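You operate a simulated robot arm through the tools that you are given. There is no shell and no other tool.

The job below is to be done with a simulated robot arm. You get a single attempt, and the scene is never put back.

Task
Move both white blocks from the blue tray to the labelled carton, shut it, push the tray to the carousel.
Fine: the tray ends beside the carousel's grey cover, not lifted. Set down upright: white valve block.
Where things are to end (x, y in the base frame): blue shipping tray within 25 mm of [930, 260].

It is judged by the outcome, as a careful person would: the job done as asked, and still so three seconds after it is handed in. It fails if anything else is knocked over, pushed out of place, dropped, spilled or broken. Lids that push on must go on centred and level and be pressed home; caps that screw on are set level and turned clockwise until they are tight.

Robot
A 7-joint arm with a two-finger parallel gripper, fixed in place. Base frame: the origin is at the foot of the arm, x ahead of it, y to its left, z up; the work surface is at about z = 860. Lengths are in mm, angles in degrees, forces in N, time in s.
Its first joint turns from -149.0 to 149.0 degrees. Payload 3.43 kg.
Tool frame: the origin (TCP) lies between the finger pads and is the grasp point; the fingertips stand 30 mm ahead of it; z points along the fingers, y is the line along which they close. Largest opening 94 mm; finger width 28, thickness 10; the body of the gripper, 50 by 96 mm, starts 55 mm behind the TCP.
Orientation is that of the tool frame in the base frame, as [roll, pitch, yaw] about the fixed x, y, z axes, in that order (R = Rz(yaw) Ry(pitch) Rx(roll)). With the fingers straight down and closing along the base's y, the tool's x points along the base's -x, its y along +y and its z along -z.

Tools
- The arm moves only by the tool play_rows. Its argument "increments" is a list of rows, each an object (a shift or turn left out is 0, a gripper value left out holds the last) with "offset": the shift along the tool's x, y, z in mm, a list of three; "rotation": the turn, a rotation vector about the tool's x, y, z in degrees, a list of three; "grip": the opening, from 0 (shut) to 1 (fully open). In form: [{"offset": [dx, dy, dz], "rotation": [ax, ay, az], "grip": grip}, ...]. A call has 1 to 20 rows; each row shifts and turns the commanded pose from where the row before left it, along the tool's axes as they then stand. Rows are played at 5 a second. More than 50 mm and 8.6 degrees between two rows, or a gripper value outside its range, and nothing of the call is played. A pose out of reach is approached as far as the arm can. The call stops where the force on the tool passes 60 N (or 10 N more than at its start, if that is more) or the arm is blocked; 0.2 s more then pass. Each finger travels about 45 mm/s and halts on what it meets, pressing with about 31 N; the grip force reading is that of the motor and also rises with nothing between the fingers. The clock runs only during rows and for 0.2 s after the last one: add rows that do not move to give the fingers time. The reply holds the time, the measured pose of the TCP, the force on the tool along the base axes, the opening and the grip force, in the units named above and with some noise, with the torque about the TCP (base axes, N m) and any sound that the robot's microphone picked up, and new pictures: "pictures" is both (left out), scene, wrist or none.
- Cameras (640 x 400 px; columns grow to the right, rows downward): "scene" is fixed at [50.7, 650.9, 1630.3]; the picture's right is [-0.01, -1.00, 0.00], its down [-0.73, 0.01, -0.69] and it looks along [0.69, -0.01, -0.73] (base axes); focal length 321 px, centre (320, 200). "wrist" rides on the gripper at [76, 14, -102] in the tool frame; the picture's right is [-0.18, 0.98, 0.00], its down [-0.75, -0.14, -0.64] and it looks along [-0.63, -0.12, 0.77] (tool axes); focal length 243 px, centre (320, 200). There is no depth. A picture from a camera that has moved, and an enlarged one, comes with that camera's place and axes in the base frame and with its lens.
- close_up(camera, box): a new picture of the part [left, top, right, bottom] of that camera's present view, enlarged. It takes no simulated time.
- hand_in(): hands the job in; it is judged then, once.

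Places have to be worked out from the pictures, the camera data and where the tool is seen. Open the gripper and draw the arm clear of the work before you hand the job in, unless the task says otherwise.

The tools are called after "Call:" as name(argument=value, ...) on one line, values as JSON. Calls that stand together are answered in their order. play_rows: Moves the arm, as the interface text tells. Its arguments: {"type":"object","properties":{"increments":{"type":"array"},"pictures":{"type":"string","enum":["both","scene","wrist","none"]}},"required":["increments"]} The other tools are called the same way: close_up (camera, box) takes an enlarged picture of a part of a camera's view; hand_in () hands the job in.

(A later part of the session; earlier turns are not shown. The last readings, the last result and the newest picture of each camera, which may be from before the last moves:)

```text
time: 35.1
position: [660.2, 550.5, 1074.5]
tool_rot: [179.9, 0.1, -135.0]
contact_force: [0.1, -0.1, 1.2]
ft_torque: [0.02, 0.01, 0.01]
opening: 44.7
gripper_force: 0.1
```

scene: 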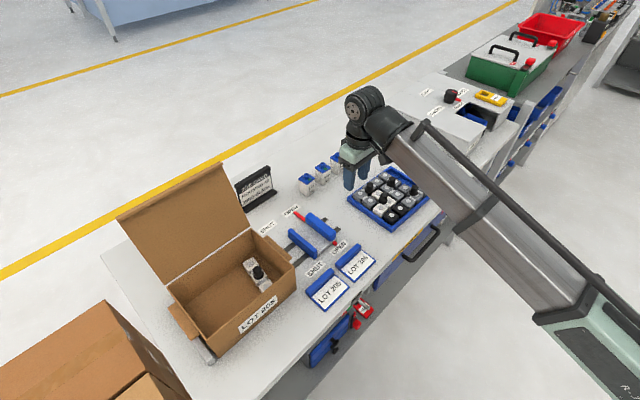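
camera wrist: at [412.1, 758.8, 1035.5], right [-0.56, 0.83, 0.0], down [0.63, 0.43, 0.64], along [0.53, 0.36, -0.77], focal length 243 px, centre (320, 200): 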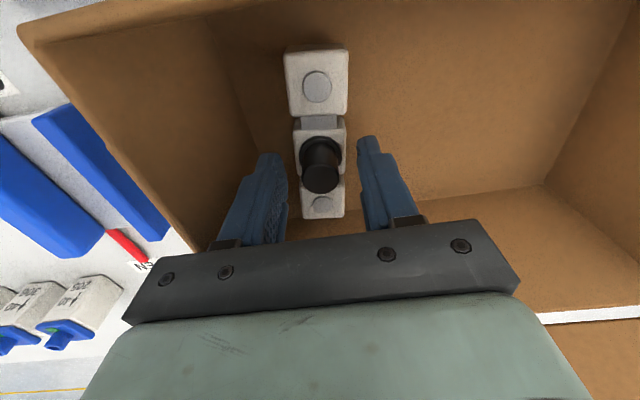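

The straight block stands in the carton. Moving over the L-shaped block's knob and lowering to about z≈1012 to measure it.

Call:
play_rows(increments=[{"offset": [2, -10, 0]}, {"offset": [4, -18, 5]}, {"offset": [4, -22, 10]}, {"offset": [4, -22, 10]}, {"offset": [4, -20, 12]}, {"offset": [4, -18, 12]}, {"offset": [4, -12, 10]}, {"offset": [0, 0, 4]}, {}, {}])

Call:
close_up(camera="wrist", box=[230, 20, 410, 200])

```text
time: 37.3
position: [727.4, 448.3, 1010.5]
tool_rot: [179.9, 0.2, -135.1]
contact_force: [1.3, 0.5, 0.2]
ft_torque: [0.01, -0.01, 0.02]
opening: 44.9
gripper_force: 0.2
camera wrist: at [664.2, 404.2, 1113.4], right [-0.56, 0.83, 0.0], down [0.63, 0.43, 0.64], along [0.53, 0.36, -0.77], focal length 243 px, centre (320, 200)
```

scene: 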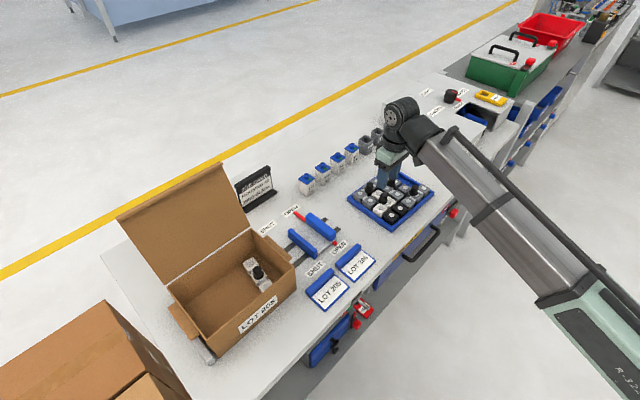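
wrist: 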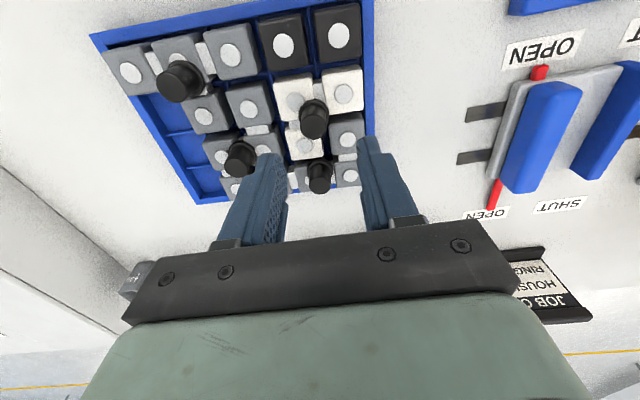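

```text
2.22 times, centred on (320, 110) of wrist
camera zoom: at [664.2, 404.2, 1113.4], right [-0.56, 0.83, 0.0], down [0.63, 0.43, 0.64], along [0.53, 0.36, -0.77], focal length 539 px, centre (320, 400)
```

zoom: 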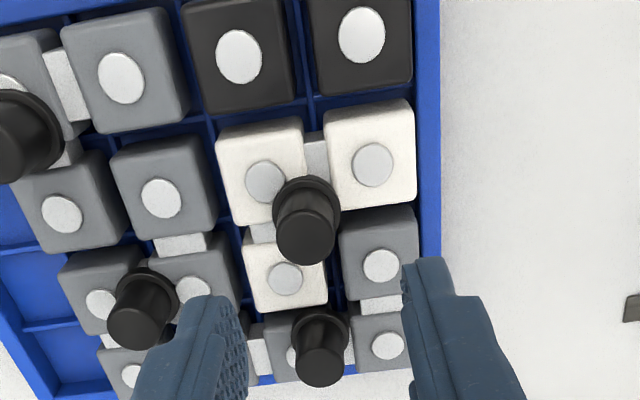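

The L's knob is about 6 mm toward the carousel and 1.5 mm further out than the TCP. I'm centring on it and descending to check again.

Call:
play_rows(increments=[{"offset": [-1, -3, 10]}, {"offset": [-0.5, -3, 14]}, {"offset": [0, 0, 14]}, {"offset": [0, 0, 12]}, {}, {}])

Call:
close_up(camera="wrist", box=[220, 80, 420, 250])

```text
time: 38.7
position: [734.2, 445.5, 961.4]
tool_rot: [179.9, 0.1, -135.2]
contact_force: [-0.3, -0.2, 0.6]
ft_torque: [0.01, 0.02, 0.03]
opening: 45.2
gripper_force: 0.0
camera wrist: at [670.2, 400.5, 1063.9], right [-0.56, 0.83, 0.0], down [0.63, 0.43, 0.64], along [0.53, 0.36, -0.77], focal length 243 px, centre (320, 200)
```

scene: 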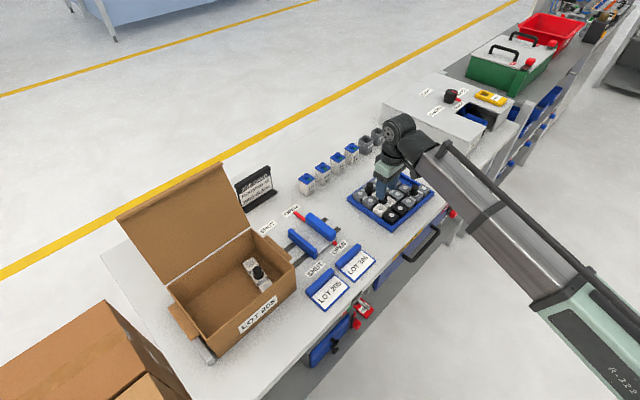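
wrist: 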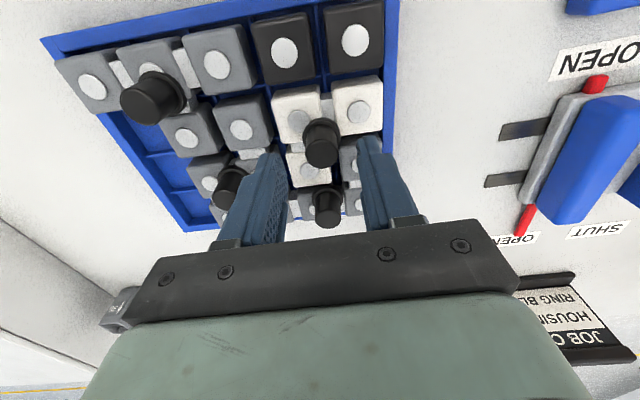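

```text
2.35 times, centred on (320, 165) of wrist
camera zoom: at [670.2, 400.5, 1063.9], right [-0.56, 0.83, 0.0], down [0.63, 0.43, 0.64], along [0.53, 0.36, -0.77], focal length 571 px, centre (320, 282)
```

zoom: 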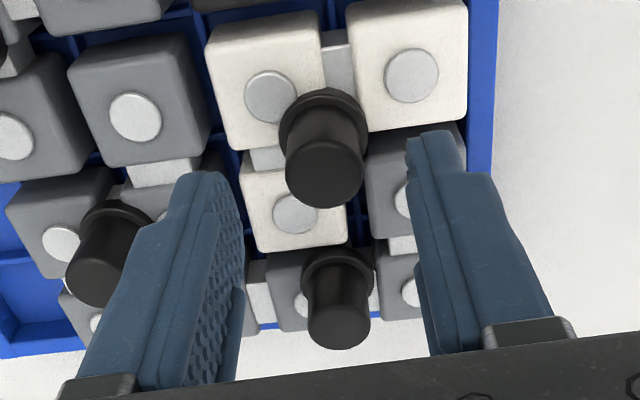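

Centred within 1 mm. Descending 30 mm and gripping.

Call:
play_rows(increments=[{"offset": [0, 1, 10]}, {"offset": [0, 0, 10]}, {"offset": [0, 0, 10]}, {}, {"grip": 0.0}, {}, {}, {}, {}])

Call:
close_up(camera="wrist", box=[220, 80, 420, 250])

```text
time: 40.7
position: [734.0, 445.1, 931.2]
tool_rot: [179.9, 0.2, -135.1]
contact_force: [1.1, 0.3, 2.1]
ft_torque: [-0.05, -0.14, 0.02]
opening: 21.1
gripper_force: 31.0
camera wrist: at [670.0, 401.2, 1034.5], right [-0.56, 0.83, 0.0], down [0.63, 0.43, 0.64], along [0.53, 0.36, -0.77], focal length 243 px, centre (320, 200)
```

scene: 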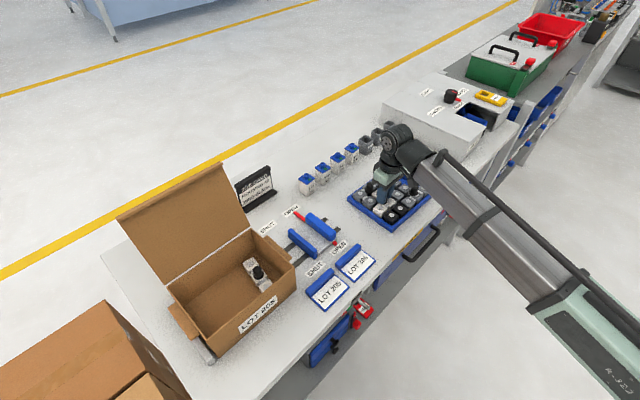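
wrist: 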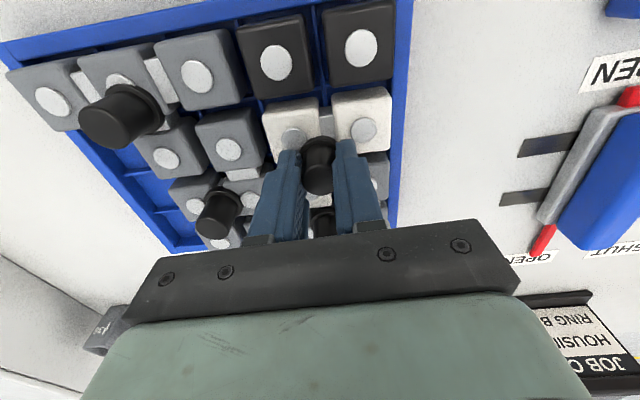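

```text
2.35 times, centred on (320, 165) of wrist
camera zoom: at [670.0, 401.2, 1034.5], right [-0.56, 0.83, 0.0], down [0.63, 0.43, 0.64], along [0.53, 0.36, -0.77], focal length 571 px, centre (320, 282)
```

zoom: 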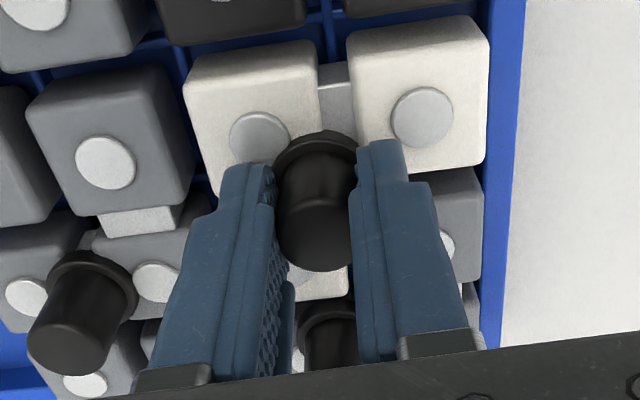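

Gripped at 21.1 mm. Lifting straight up slowly, then checking that the neighbouring blocks stay in place.

Call:
play_rows(increments=[{"offset": [0, 0, -2]}, {"offset": [0, 0, -4]}, {"offset": [0, 0, -5]}, {"offset": [0, 0, -5]}, {"offset": [0, 0, -5]}, {"offset": [0, 0, -5]}, {}])

Call:
close_up(camera="scene", box=[340, 130, 460, 230])

Call:
close_up(camera="wrist", box=[180, 20, 440, 250])

```text
time: 42.3
position: [732.7, 444.7, 957.3]
tool_rot: [179.9, 0.1, -134.9]
contact_force: [0.2, 0.5, -0.2]
ft_torque: [0.02, 0.04, 0.0]
opening: 20.9
gripper_force: 30.9
camera wrist: at [669.2, 401.4, 1060.4], right [-0.56, 0.83, 0.0], down [0.63, 0.43, 0.64], along [0.53, 0.36, -0.77], focal length 243 px, centre (320, 200)
```

scene: 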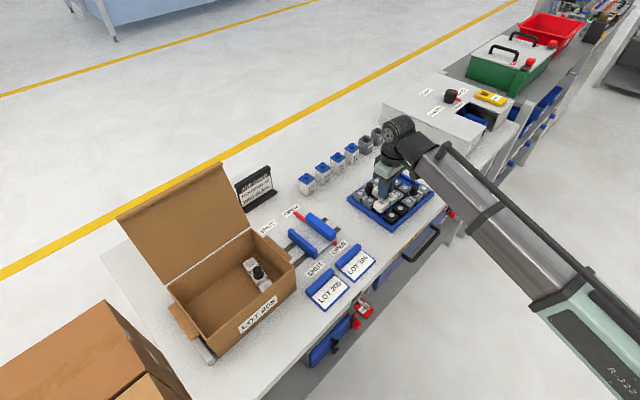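
wrist: 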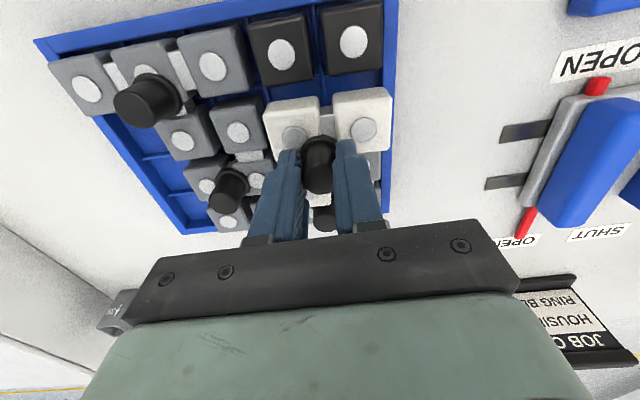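

```text
4.00 times, centred on (400, 180) of scene
camera zoom: at [50.7, 650.9, 1630.3], right [-0.01, -1.0, 0.0], down [-0.73, 0.01, -0.69], along [0.69, -0.01, -0.73], focal length 1284 px, centre (0, 280)
```

zoom: 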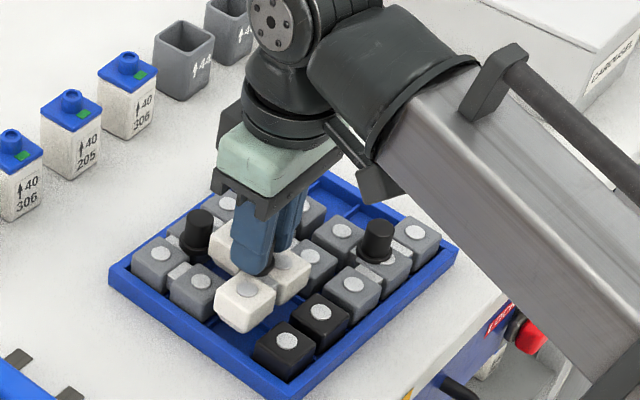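

```text
1.74 times, centred on (310, 135) of wrist
camera zoom: at [669.2, 401.4, 1060.4], right [-0.56, 0.83, 0.0], down [0.63, 0.43, 0.64], along [0.53, 0.36, -0.77], focal length 422 px, centre (337, 313)
```

zoom: 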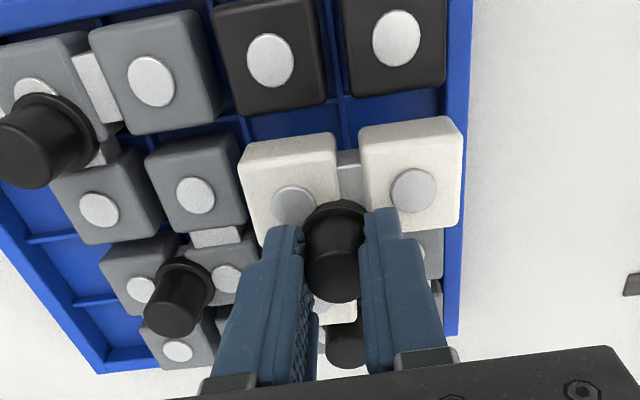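

The L comes out cleanly and the grey and black blocks are undisturbed. Lifting it clear and carrying it to the carton.

Call:
play_rows(increments=[{"offset": [0, 0, -8]}, {"offset": [0, 0, -15]}, {"offset": [0, 0, -20]}, {"offset": [0, 0, -20]}, {"offset": [0, 0, -20]}, {"offset": [0, 0, -20]}, {"offset": [0, 6, -19]}, {"offset": [-1, 12, 0]}, {"offset": [-2, 18, 0]}, {"offset": [-3, 24, 0]}, {"offset": [-3, 24, 0]}, {"offset": [-3, 24, 0]}, {"offset": [-3, 24, 0]}, {"offset": [-3, 24, 0]}, {"offset": [-3, 24, 0]}, {"offset": [-3, 24, 0]}, {"offset": [-3, 24, 0]}, {"offset": [-3, 24, 0]}, {"offset": [-3, 24, 0]}, {"offset": [-3, 24, 0]}], pictures="scene")

Call:
play_rows(increments=[{"offset": [-3, 24, 0]}, {"offset": [-3, 24, 0]}, {"offset": [-2, 24, 0]}, {"offset": [-1, 24, 0]}, {"offset": [-1, 24, 0]}, {"offset": [-1, 24, 0]}, {"offset": [0, 24, 0]}, {"offset": [0, 24, 0]}, {"offset": [0, 20, 0]}, {"offset": [0, 14, 0]}, {"offset": [0, 8, 0]}, {}, {}])

Call:
close_up(camera="scene", box=[110, 140, 310, 370])

```text
time: 46.5
position: [545.9, 683.8, 1080.9]
tool_rot: [179.9, 0.1, -135.1]
contact_force: [0.3, -0.3, -0.5]
ft_torque: [0.03, -0.02, 0.0]
opening: 21.1
gripper_force: 30.8
```

scene: 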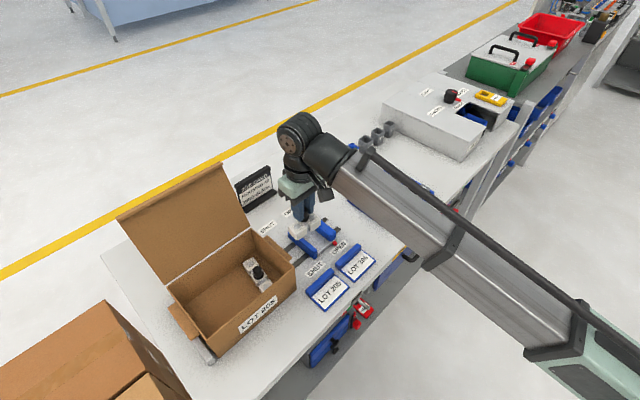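

```text
time: 49.3
position: [388.6, 856.4, 1078.3]
tool_rot: [179.9, 0.1, -135.1]
contact_force: [-0.6, 0.6, -1.0]
ft_torque: [-0.01, -0.01, -0.03]
opening: 20.9
gripper_force: 30.6
camera wrist: at [326.0, 811.6, 1182.1], right [-0.56, 0.83, 0.0], down [0.63, 0.43, 0.64], along [0.53, 0.36, -0.77], focal length 243 px, centre (320, 200)
```

scene: 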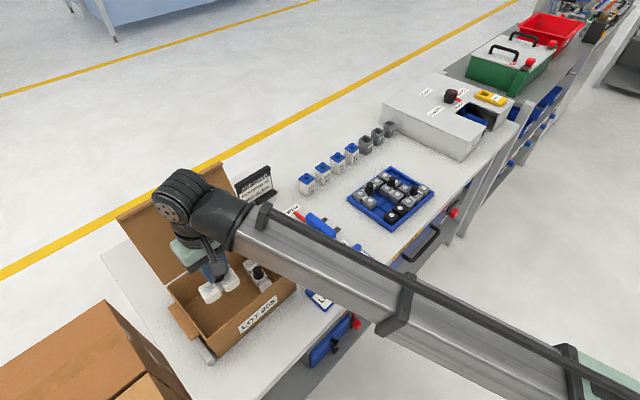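
wrist: 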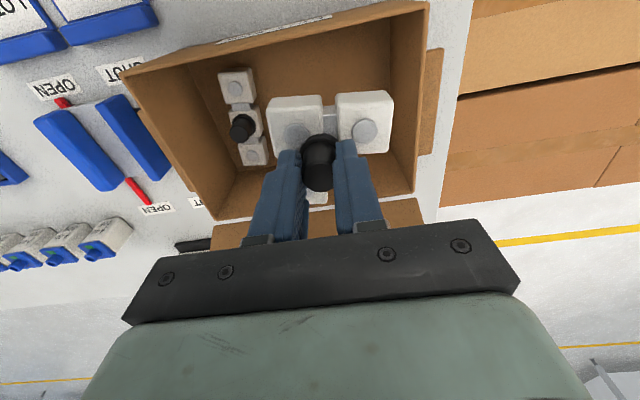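

```text
1.74 times, centred on (210, 255) of scene
camera zoom: at [50.7, 650.9, 1630.3], right [-0.01, -1.0, 0.0], down [-0.73, 0.01, -0.69], along [0.69, -0.01, -0.73], focal length 558 px, centre (511, 104)
```

zoom: 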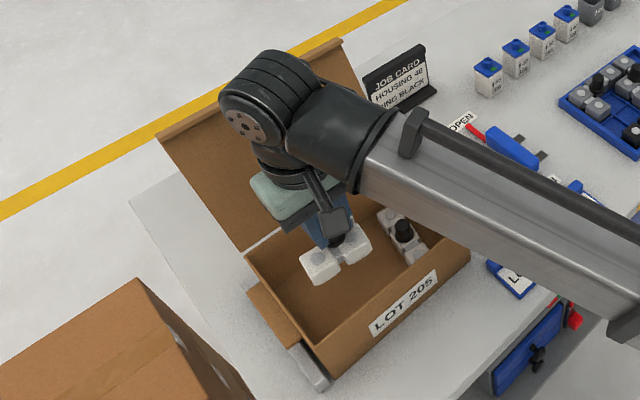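

The L is over the carton's left half with about 30 mm to the left wall and 45 mm to the straight block. Lowering.

Call:
play_rows(increments=[{"offset": [0, -4, 6]}, {"offset": [0, 0, 14]}, {"offset": [0, 0, 16]}, {"offset": [0, 0, 16]}, {"offset": [0, 0, 16]}, {"offset": [0, 0, 16]}, {"offset": [0, 0, 16]}, {"offset": [0, 0, 14]}, {"offset": [0, 0, 10]}, {}, {}])

Call:
close_up(camera="scene", box=[160, 160, 320, 360])

```text
time: 51.7
position: [391.7, 853.5, 956.2]
tool_rot: [179.9, 0.1, -135.1]
contact_force: [-0.2, -0.7, -0.9]
ft_torque: [0.04, -0.03, -0.02]
opening: 20.8
gripper_force: 31.1
camera wrist: at [328.1, 809.6, 1059.1], right [-0.56, 0.83, 0.0], down [0.63, 0.43, 0.64], along [0.53, 0.36, -0.77], focal length 243 px, centre (320, 200)
```

scene: 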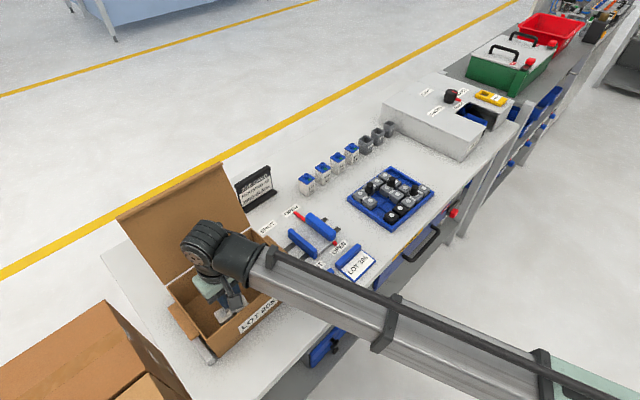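
wrist: 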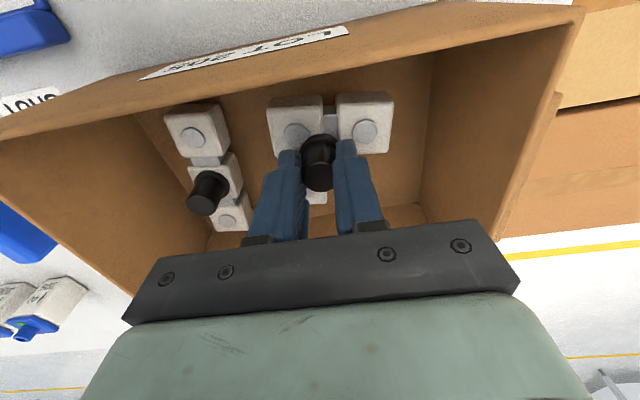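

```text
2.00 times, centred on (240, 260) of scene
camera zoom: at [50.7, 650.9, 1630.3], right [-0.01, -1.0, 0.0], down [-0.73, 0.01, -0.69], along [0.69, -0.01, -0.73], focal length 642 px, centre (480, 80)
```

zoom: 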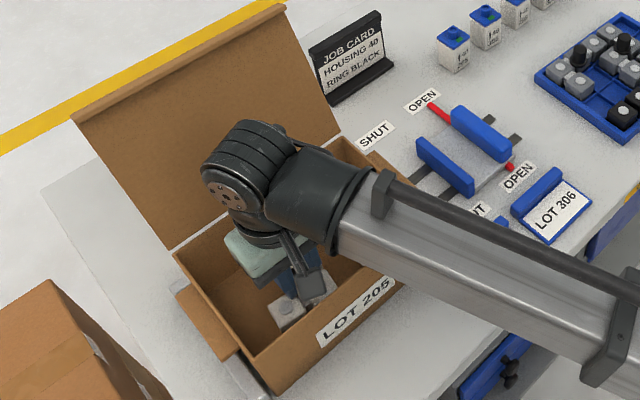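

Clear of the walls and the other block. Lowering in small steps to contact.

Call:
play_rows(increments=[{"offset": [0, 0, 5]}, {"offset": [0, 0, 5]}, {"offset": [0, 0, 4]}, {"offset": [0, 0, 3]}, {"offset": [0, 0, 3]}, {}, {}], pictures="none")

Call:
play_rows(increments=[{"offset": [0, 0, 1.2]}, {}, {}], pictures="none")

Call:
play_rows(increments=[{"offset": [0, 0, 1.2]}, {}, {}], pictures="none")

```text
time: 53.3
position: [392.5, 853.6, 935.3]
tool_rot: [179.9, 0.1, -135.1]
contact_force: [0.6, -0.7, -1.5]
ft_torque: [0.03, 0.01, 0.0]
opening: 20.7
gripper_force: 31.7
```

```text
time: 54.1
position: [391.6, 853.3, 935.6]
tool_rot: [179.9, 0.1, -135.1]
contact_force: [-0.1, 0.7, -0.9]
ft_torque: [0.03, 0.0, 0.0]
opening: 21.0
gripper_force: 31.0
```

```text
time: 54.9
position: [392.3, 852.7, 933.4]
tool_rot: [179.8, 0.0, -135.1]
contact_force: [-0.1, 0.6, -1.9]
ft_torque: [0.01, 0.0, 0.0]
opening: 21.1
gripper_force: 31.0
```

Call:
play_rows(increments=[{"offset": [0, 0, 1.2]}, {}, {}], pictures="none")

Call:
play_rows(increments=[{"offset": [0, 0, 1.0]}, {}, {}], pictures="none")

```text
time: 55.7
position: [392.0, 852.6, 934.3]
tool_rot: [180.0, 0.2, -135.0]
contact_force: [1.8, 1.3, 15.1]
ft_torque: [-0.14, -0.04, 0.05]
opening: 20.9
gripper_force: 30.8
```

```text
time: 56.5
position: [391.2, 853.6, 931.7]
tool_rot: [179.9, 0.2, -135.0]
contact_force: [4.0, 2.7, 22.6]
ft_torque: [0.07, -0.22, 0.08]
opening: 21.5
gripper_force: 30.5
```

Contact: 22 N. Easing off 1.2 mm, then releasing gently.

Call:
play_rows(increments=[{"offset": [0, 0, -1.2]}, {}, {"grip": 0.3}, {}, {"grip": 0.48}, {}, {}, {}])

Call:
close_up(camera="wrist", box=[160, 0, 480, 250])

```text
time: 58.3
position: [392.0, 853.0, 932.4]
tool_rot: [179.9, 0.1, -135.1]
contact_force: [0.6, 0.3, -0.5]
ft_torque: [-0.01, -0.04, 0.04]
opening: 45.4
gripper_force: 0.1
camera wrist: at [328.4, 809.5, 1036.0], right [-0.56, 0.83, 0.0], down [0.63, 0.43, 0.64], along [0.53, 0.36, -0.77], focal length 243 px, centre (320, 200)
```

scene: 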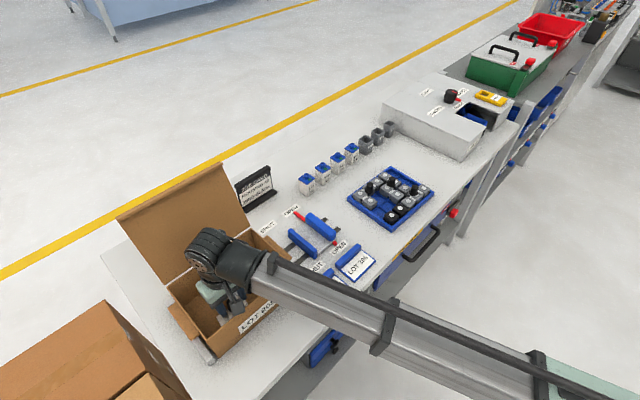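
wrist: 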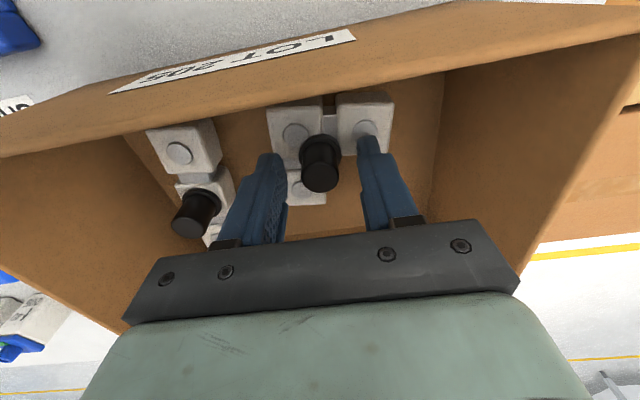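

```text
1.60 times, centred on (320, 125) of wrist
camera zoom: at [328.4, 809.5, 1036.0], right [-0.56, 0.83, 0.0], down [0.63, 0.43, 0.64], along [0.53, 0.36, -0.77], focal length 388 px, centre (320, 320)
```

zoom: 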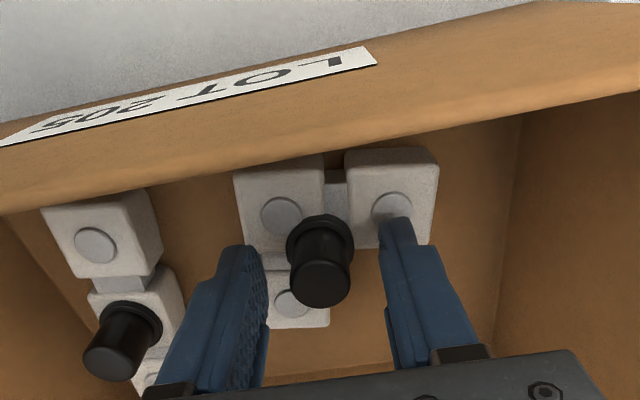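

Both white blocks stand upright in the carton. I'm rising straight out, then turning the gripper 90° so I can study the lid and straddle its top edge.

Call:
play_rows(increments=[{"offset": [0, 0, -5]}, {"offset": [0, 0, -12]}, {"offset": [0, 0, -20]}, {"offset": [0, 0, -20]}, {"offset": [0, 0, -20]}, {"offset": [0, 0, -20]}, {"offset": [0, 0, -20]}, {"offset": [0, 0, -18]}, {"offset": [3, -8, -10]}, {"offset": [3, -14, 0]}, {"offset": [3, -18, 0]}, {"offset": [3, -18, 0]}, {"offset": [3, -18, 0]}, {"offset": [3, -18, 0]}, {"offset": [3, -10, 0]}, {}])

Call:
close_up(camera="scene", box=[110, 150, 310, 370])

```text
time: 61.7
position: [450.8, 765.1, 1077.1]
tool_rot: [179.9, 0.1, -135.0]
contact_force: [0.3, 0.2, 0.1]
ft_torque: [0.02, -0.04, -0.03]
opening: 44.9
gripper_force: 0.0
camera wrist: at [387.0, 721.5, 1180.3], right [-0.56, 0.83, 0.0], down [0.63, 0.43, 0.64], along [0.53, 0.36, -0.77], focal length 243 px, centre (320, 200)
```

scene: 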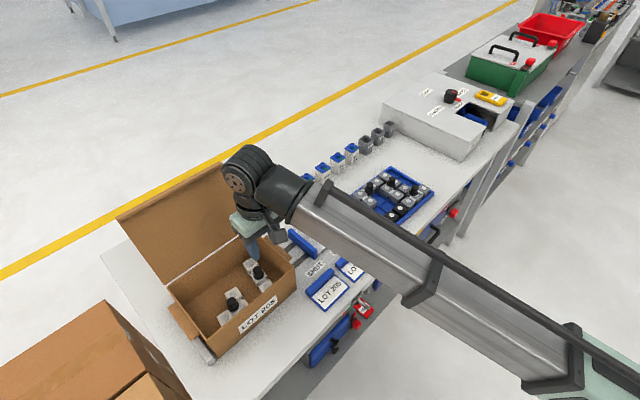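
wrist: 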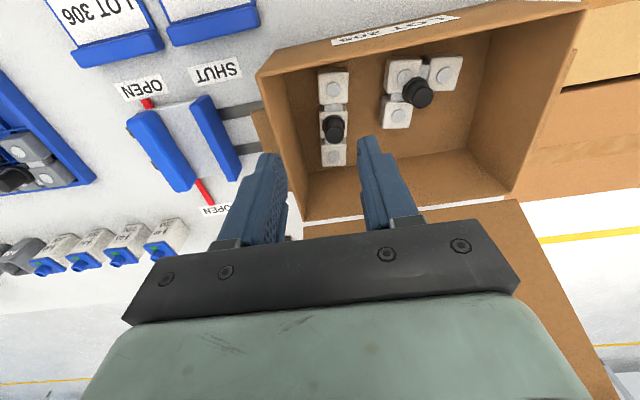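

```text
1.82 times, centred on (210, 260) of scene
camera zoom: at [50.7, 650.9, 1630.3], right [-0.01, -1.0, 0.0], down [-0.73, 0.01, -0.69], along [0.69, -0.01, -0.73], focal length 583 px, centre (520, 91)
```

zoom: 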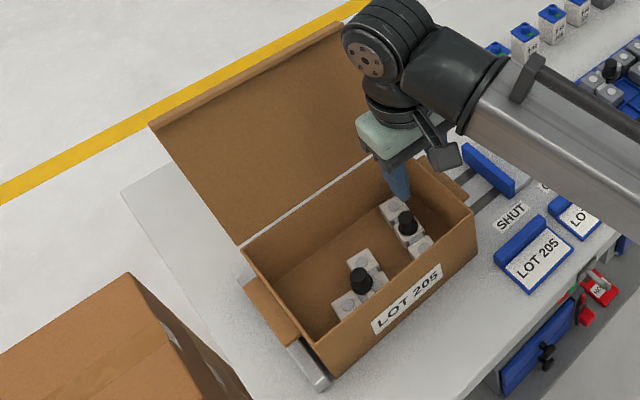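

Both blocks stand well inside the carton. I'm turning the gripper 90° gently (closing direction across the carton), with the wrist camera then on the right side looking at the lid.

Call:
play_rows(increments=[{"rotation": [0, 0, -2], "grip": 0.6}, {"rotation": [0, 0, -4]}, {"rotation": [0, 0, -6]}, {"rotation": [0, 0, -6]}, {"rotation": [0, 0, -6]}, {"rotation": [0, 0, -6]}, {"rotation": [0, 0, -6]}, {"rotation": [0, 0, -6]}, {"rotation": [0, 0, -6]}, {"rotation": [0, 0, -6]}, {"rotation": [0, 0, -6]}, {"rotation": [0, 0, -6]}, {"rotation": [0, 0, -6]}, {"rotation": [0, 0, -6]}, {"rotation": [0, 0, -6]}, {"rotation": [0, 0, -4]}, {"rotation": [0, 0, -2]}, {}])

```text
time: 65.5
position: [449.8, 765.2, 1077.4]
tool_rot: [-179.9, 0.0, -45.1]
contact_force: [-0.4, 0.5, 0.1]
ft_torque: [0.01, 0.0, 0.0]
opening: 56.7
gripper_force: 0.1
camera wrist: at [494.4, 700.8, 1180.8], right [-0.83, -0.56, 0.0], down [-0.43, 0.63, 0.64], along [-0.36, 0.53, -0.77], focal length 243 px, centre (320, 200)
```

scene: 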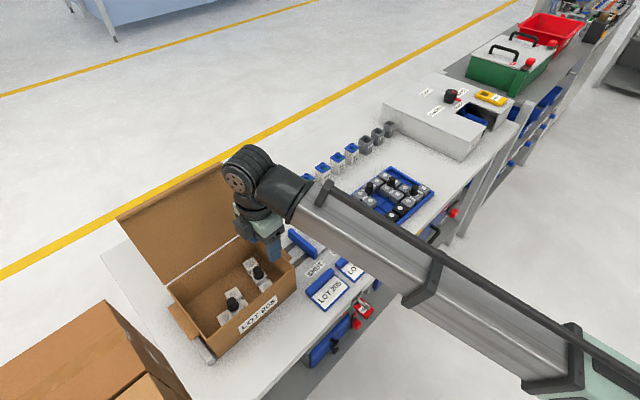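
wrist: 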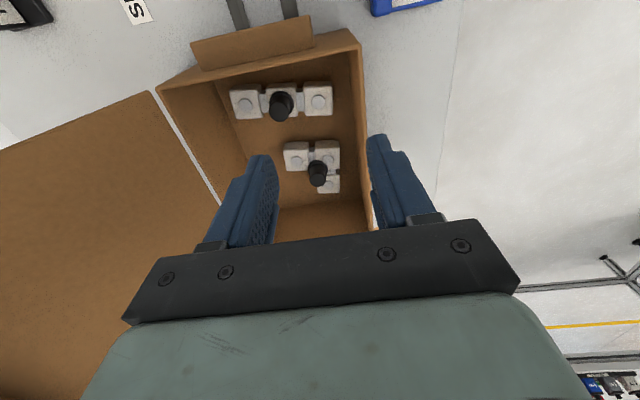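

Now I'm tilting the tool outward by about 40° in this free space above the carton, to see the lid's edge and prepare to hook over it.

Call:
play_rows(increments=[{"rotation": [2, 0, 0], "grip": 0.95}, {"rotation": [4, 0, 0]}, {"rotation": [5, 0, 0]}, {"rotation": [5, 0, 0]}, {"rotation": [5, 0, 0]}, {"rotation": [5, 0, 0]}, {"rotation": [5, 0, 0]}, {"rotation": [5, 0, 0]}, {"rotation": [3, 0, 0]}, {"rotation": [1, 0, 0]}, {}, {}])

```text
time: 68.1
position: [451.0, 763.9, 1077.3]
tool_rot: [-139.8, 0.1, -45.1]
contact_force: [-0.6, 0.0, -0.4]
ft_torque: [-0.02, 0.01, -0.03]
opening: 89.1
gripper_force: 0.0
camera wrist: at [450.1, 656.4, 1147.3], right [-0.66, -0.4, -0.63], down [-0.75, 0.32, 0.58], along [-0.03, 0.86, -0.51], focal length 243 px, centre (320, 200)
```

scene: 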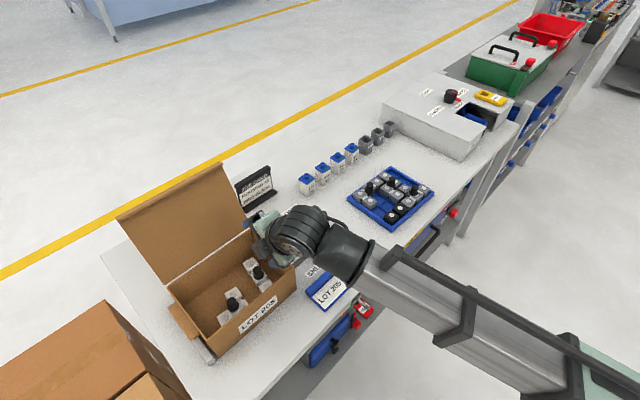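
wrist: 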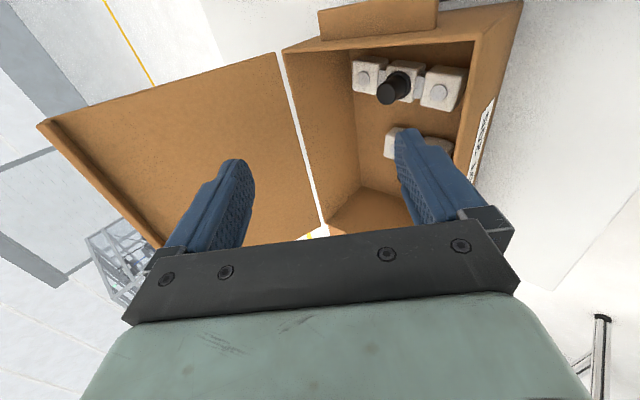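

I can see the lid's inner face and its folded front lip now. Enlarging to measure the top edge.

Call:
close_up(camera="wrist", box=[0, 30, 340, 260])

Call:
close_up(camera="scene", box=[105, 155, 265, 275])

```text
1.74 times, centred on (170, 145) of wrist
camera zoom: at [450.1, 656.4, 1147.3], right [-0.66, -0.4, -0.63], down [-0.75, 0.32, 0.58], along [-0.03, 0.86, -0.51], focal length 422 px, centre (581, 296)
```

zoom: 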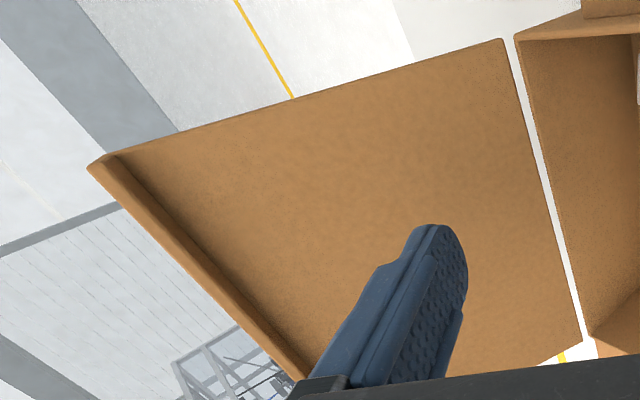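

```text
3.33 times, centred on (185, 215) of scene
camera zoom: at [50.7, 650.9, 1630.3], right [-0.01, -1.0, 0.0], down [-0.73, 0.01, -0.69], along [0.69, -0.01, -0.73], focal length 1070 px, centre (770, 150)
```

zoom: 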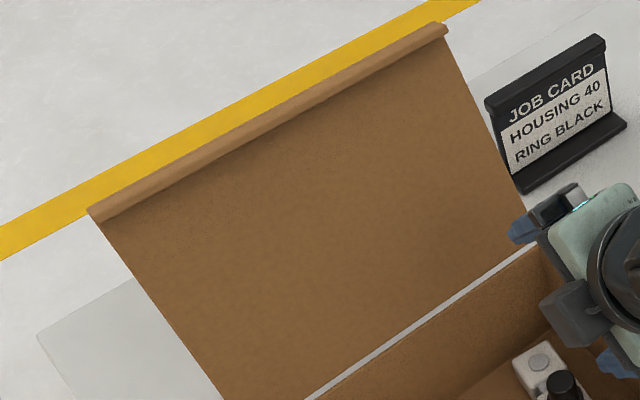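

The lid's top edge is at about e2≈1044, z≈1155, leaning back about 15°, with a ~15 mm lip folded inward. The hinge is near e2≈994, z≈970. I'm moving up and outward along the tool's closing axis so the open fingers end above the lid's top edge.

Call:
play_rows(increments=[{"offset": [-3, -8, 0], "grip": 0.92}, {"offset": [-6, -16, 0]}, {"offset": [-7, -22, 0.5]}, {"offset": [-7, -22, 0.5]}, {"offset": [-7, -22, 0.5]}, {"offset": [-7, -22, 0.5]}, {"offset": [-6, -20, 0.5]}, {"offset": [-4, -14, 0.5]}, {"offset": [-2, -8, 0.5]}, {}, {}])

Call:
close_up(camera="wrist", box=[100, 0, 500, 250])

Call:
close_up(camera="scene", box=[110, 110, 310, 270])

```text
time: 70.5
position: [500.9, 883.5, 1174.7]
tool_rot: [-139.9, 0.0, -45.0]
contact_force: [0.4, -0.2, 0.4]
ft_torque: [0.0, 0.02, -0.01]
opening: 86.5
gripper_force: 0.2
camera wrist: at [500.4, 775.5, 1243.9], right [-0.66, -0.4, -0.63], down [-0.75, 0.32, 0.58], along [-0.03, 0.86, -0.51], focal length 243 px, centre (320, 200)
```

scene: 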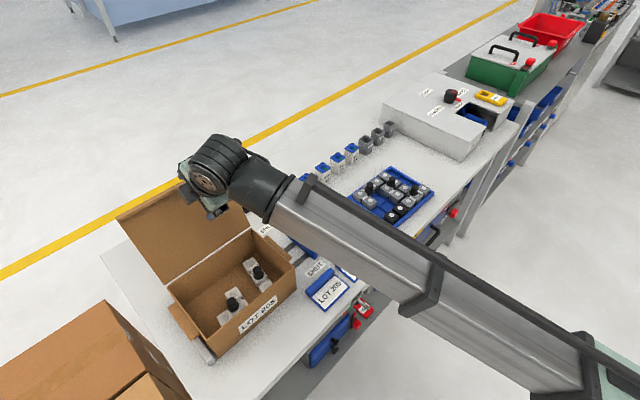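
wrist: 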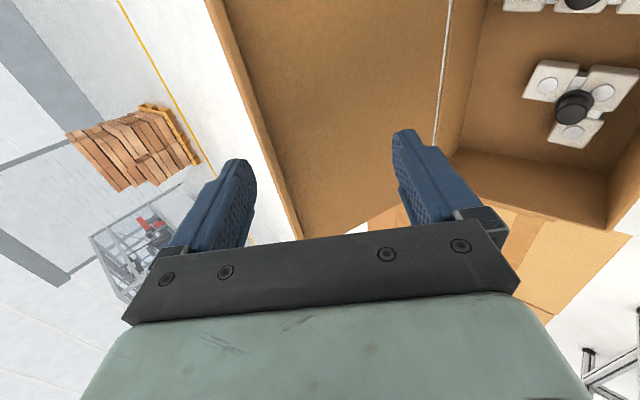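

```text
1.60 times, centred on (300, 125) of wrist
camera zoom: at [500.4, 775.5, 1243.9], right [-0.66, -0.4, -0.63], down [-0.75, 0.32, 0.58], along [-0.03, 0.86, -0.51], focal length 388 px, centre (352, 320)
```

zoom: 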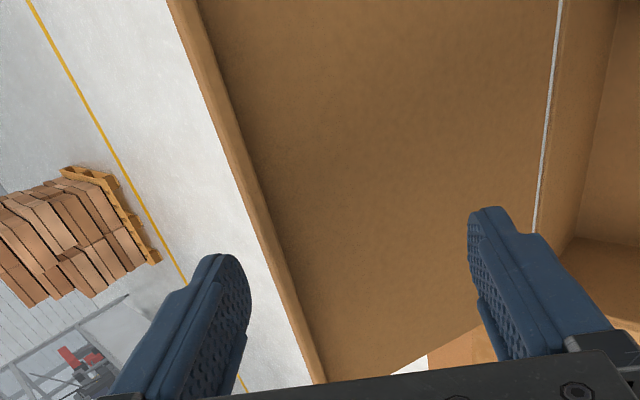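

```text
2.50 times, centred on (210, 190) of scene
camera zoom: at [50.7, 650.9, 1630.3], right [-0.01, -1.0, 0.0], down [-0.73, 0.01, -0.69], along [0.69, -0.01, -0.73], focal length 802 px, centre (595, 225)
```

zoom: 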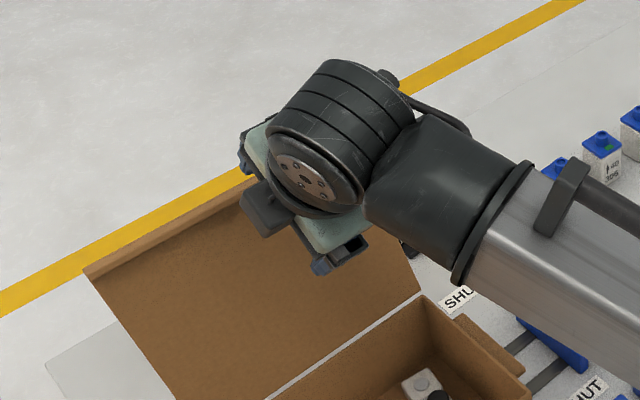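

The fingers now bracket the lid edge from above; I refine the edge to about e2≈1056, z≈1154. I'm moving out 26 mm further, then advancing along the fingers so the rear finger passes behind the lid.

Call:
play_rows(increments=[{"offset": [0, -7, 2]}, {"offset": [0, -10, 4]}, {"offset": [0, -9, 5]}, {}, {}])

Call:
close_up(camera="wrist", box=[100, 0, 500, 250])

```text
time: 71.7
position: [520.0, 901.9, 1182.0]
tool_rot: [-139.9, 0.0, -45.0]
contact_force: [0.3, -0.7, -0.7]
ft_torque: [-0.03, -0.02, -0.04]
opening: 86.6
gripper_force: 0.1
camera wrist: at [519.9, 794.1, 1251.8], right [-0.66, -0.4, -0.63], down [-0.75, 0.32, 0.58], along [-0.03, 0.86, -0.51], focal length 243 px, centre (320, 200)
```

scene: 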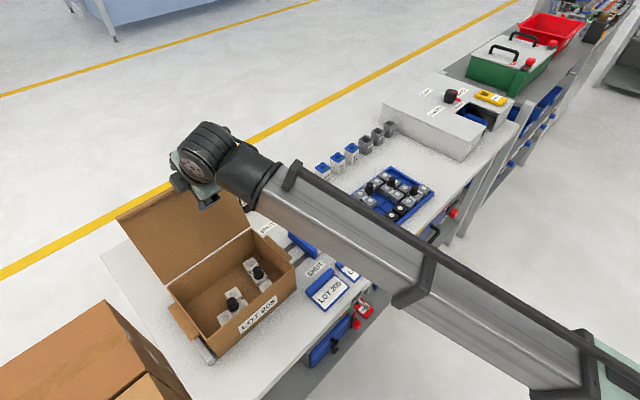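
wrist: 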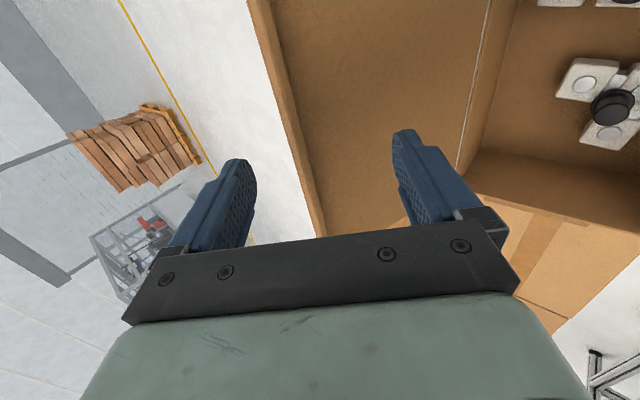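

```text
1.60 times, centred on (300, 125) of wrist
camera zoom: at [519.9, 794.1, 1251.8], right [-0.66, -0.4, -0.63], down [-0.75, 0.32, 0.58], along [-0.03, 0.86, -0.51], focal length 388 px, centre (352, 320)
```

zoom: 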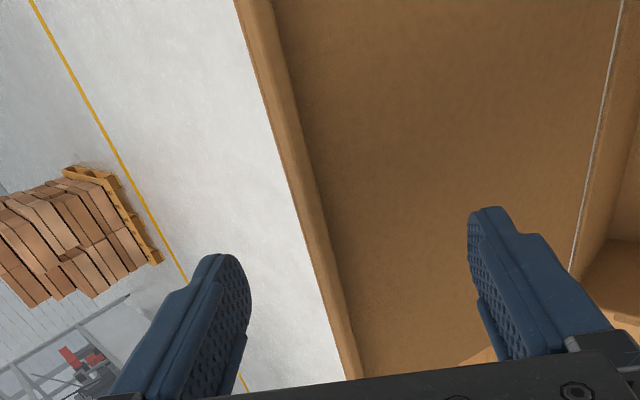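

Both fingers have about 20 mm margin either side of the lid edge. Advancing 44 mm along the finger direction so the rear finger goes behind the lid.

Call:
play_rows(increments=[{"offset": [0, 0, 6]}, {"offset": [0, 0, 10]}, {"offset": [0, 0, 12]}, {"offset": [0, 0, 10]}, {"offset": [0, 0, 6]}, {}, {}])

Call:
close_up(camera="wrist", box=[100, 0, 500, 250])

Call:
close_up(camera="scene", box=[110, 110, 310, 270])

```text
time: 73.3
position: [539.7, 922.4, 1148.4]
tool_rot: [-140.0, 0.1, -44.9]
contact_force: [-0.2, -0.1, -0.5]
ft_torque: [0.0, -0.01, 0.02]
opening: 86.4
gripper_force: 0.0
camera wrist: at [540.1, 814.5, 1218.3], right [-0.66, -0.4, -0.63], down [-0.75, 0.32, 0.58], along [-0.03, 0.86, -0.51], focal length 243 px, centre (320, 200)
```

scene: 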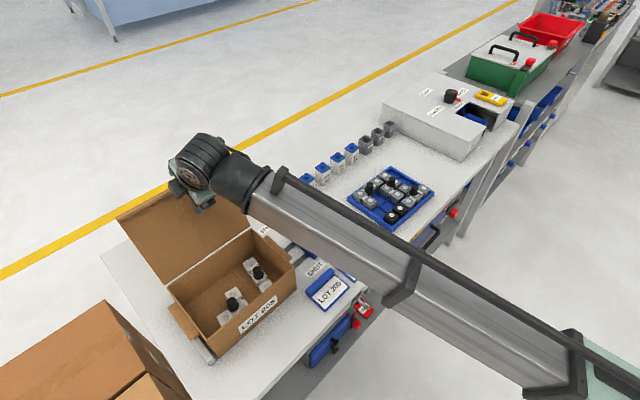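
wrist: 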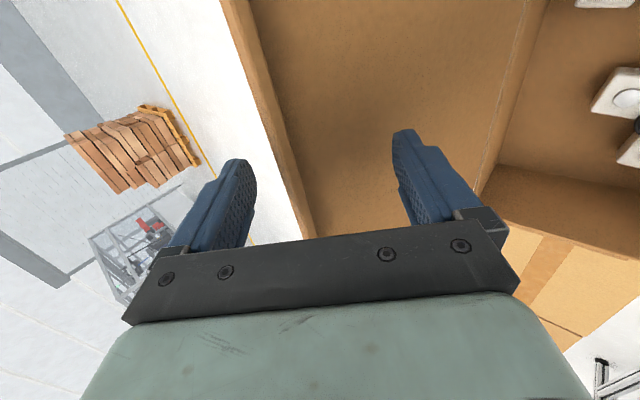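

```text
1.60 times, centred on (300, 125) of wrist
camera zoom: at [540.1, 814.5, 1218.3], right [-0.66, -0.4, -0.63], down [-0.75, 0.32, 0.58], along [-0.03, 0.86, -0.51], focal length 388 px, centre (352, 320)
```

zoom: 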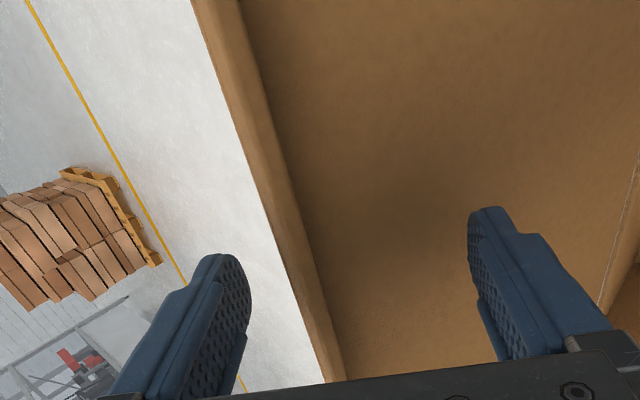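

```text
2.50 times, centred on (210, 190) of scene
camera zoom: at [50.7, 650.9, 1630.3], right [-0.01, -1.0, 0.0], down [-0.73, 0.01, -0.69], along [0.69, -0.01, -0.73], focal length 802 px, centre (595, 225)
```

zoom: 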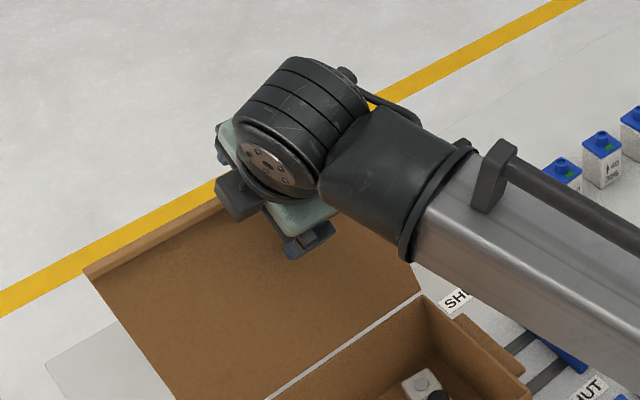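

The lid edge is now between the fingers with the rear finger about 10 mm past it. I'm advancing 8 mm more and narrowing the gap to 60 mm to hold the lid loosely between the fingers.

Call:
play_rows(increments=[{"offset": [0, 0, 4]}, {"offset": [0, 0, 4]}, {"grip": 0.75}, {}, {"grip": 0.64}, {}, {}])

Call:
close_up(camera="wrist", box=[100, 0, 500, 250])

```text
time: 74.9
position: [544.0, 927.8, 1142.1]
tool_rot: [-140.0, 0.1, -45.1]
contact_force: [0.3, 1.0, -0.5]
ft_torque: [0.03, -0.01, 0.0]
opening: 60.1
gripper_force: 0.0
camera wrist: at [543.5, 818.7, 1212.2], right [-0.66, -0.4, -0.63], down [-0.75, 0.32, 0.58], along [-0.03, 0.86, -0.51], focal length 243 px, centre (320, 200)
```

scene: 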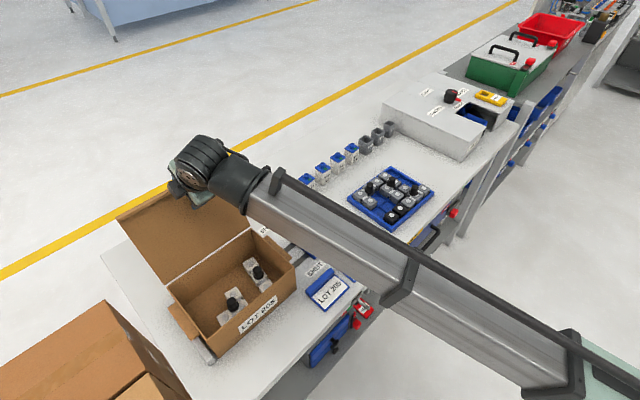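
wrist: 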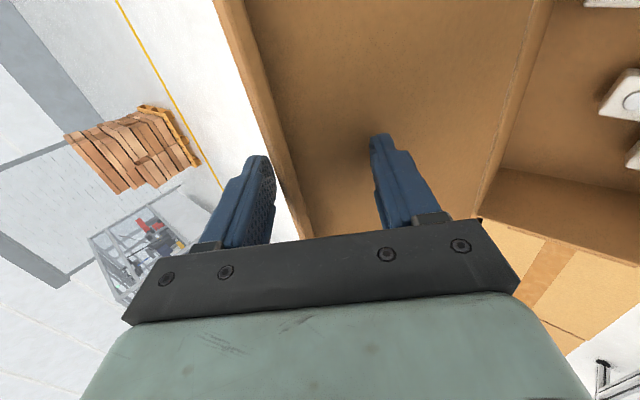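

```text
1.60 times, centred on (300, 125) of wrist
camera zoom: at [543.5, 818.7, 1212.2], right [-0.66, -0.4, -0.63], down [-0.75, 0.32, 0.58], along [-0.03, 0.86, -0.51], focal length 388 px, centre (352, 320)
```

zoom: 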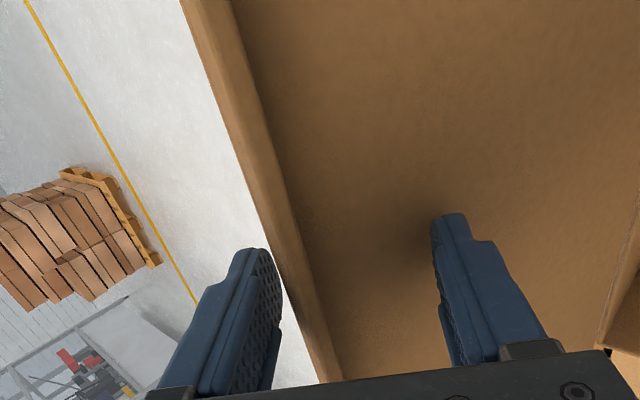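

The rear finger is just behind the lid's edge. Pulling gently along the lid's arc by a few degrees, then checking that the lid follows.

Call:
play_rows(increments=[{"offset": [0, 4, 1.6]}, {"offset": [0, 4, 1.6]}, {"offset": [0, 3.5, -5.7]}, {"offset": [0, 3.5, -5.7]}, {"offset": [0, 3.6, -5.6]}, {}])

Call:
close_up(camera="wrist", box=[100, 0, 500, 250])

```text
time: 76.3
position: [526.4, 909.5, 1141.9]
tool_rot: [-139.8, 0.1, -45.2]
contact_force: [3.3, 1.3, 8.4]
ft_torque: [0.09, -0.19, 0.01]
opening: 64.0
gripper_force: 3.9
camera wrist: at [526.8, 801.8, 1210.9], right [-0.66, -0.4, -0.63], down [-0.75, 0.32, 0.58], along [-0.03, 0.86, -0.51], focal length 243 px, centre (320, 200)
```

scene: 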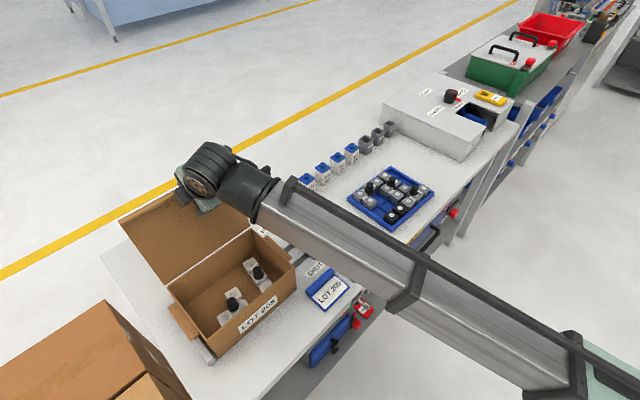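
wrist: 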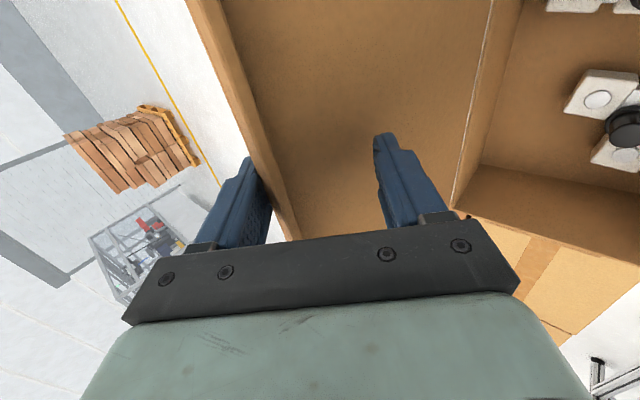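

```text
1.60 times, centred on (300, 125) of wrist
camera zoom: at [526.8, 801.8, 1210.9], right [-0.66, -0.4, -0.63], down [-0.75, 0.32, 0.58], along [-0.03, 0.86, -0.51], focal length 388 px, centre (352, 320)
```

zoom: 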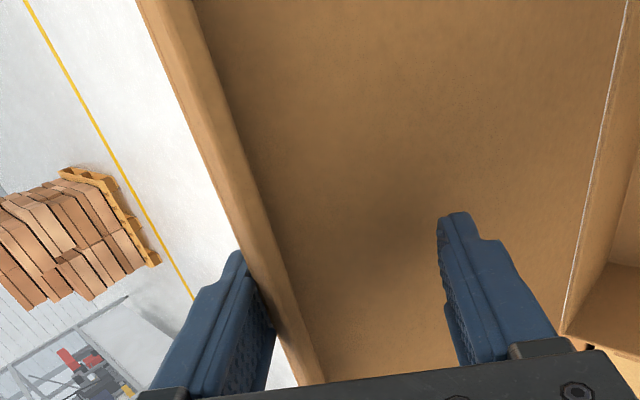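

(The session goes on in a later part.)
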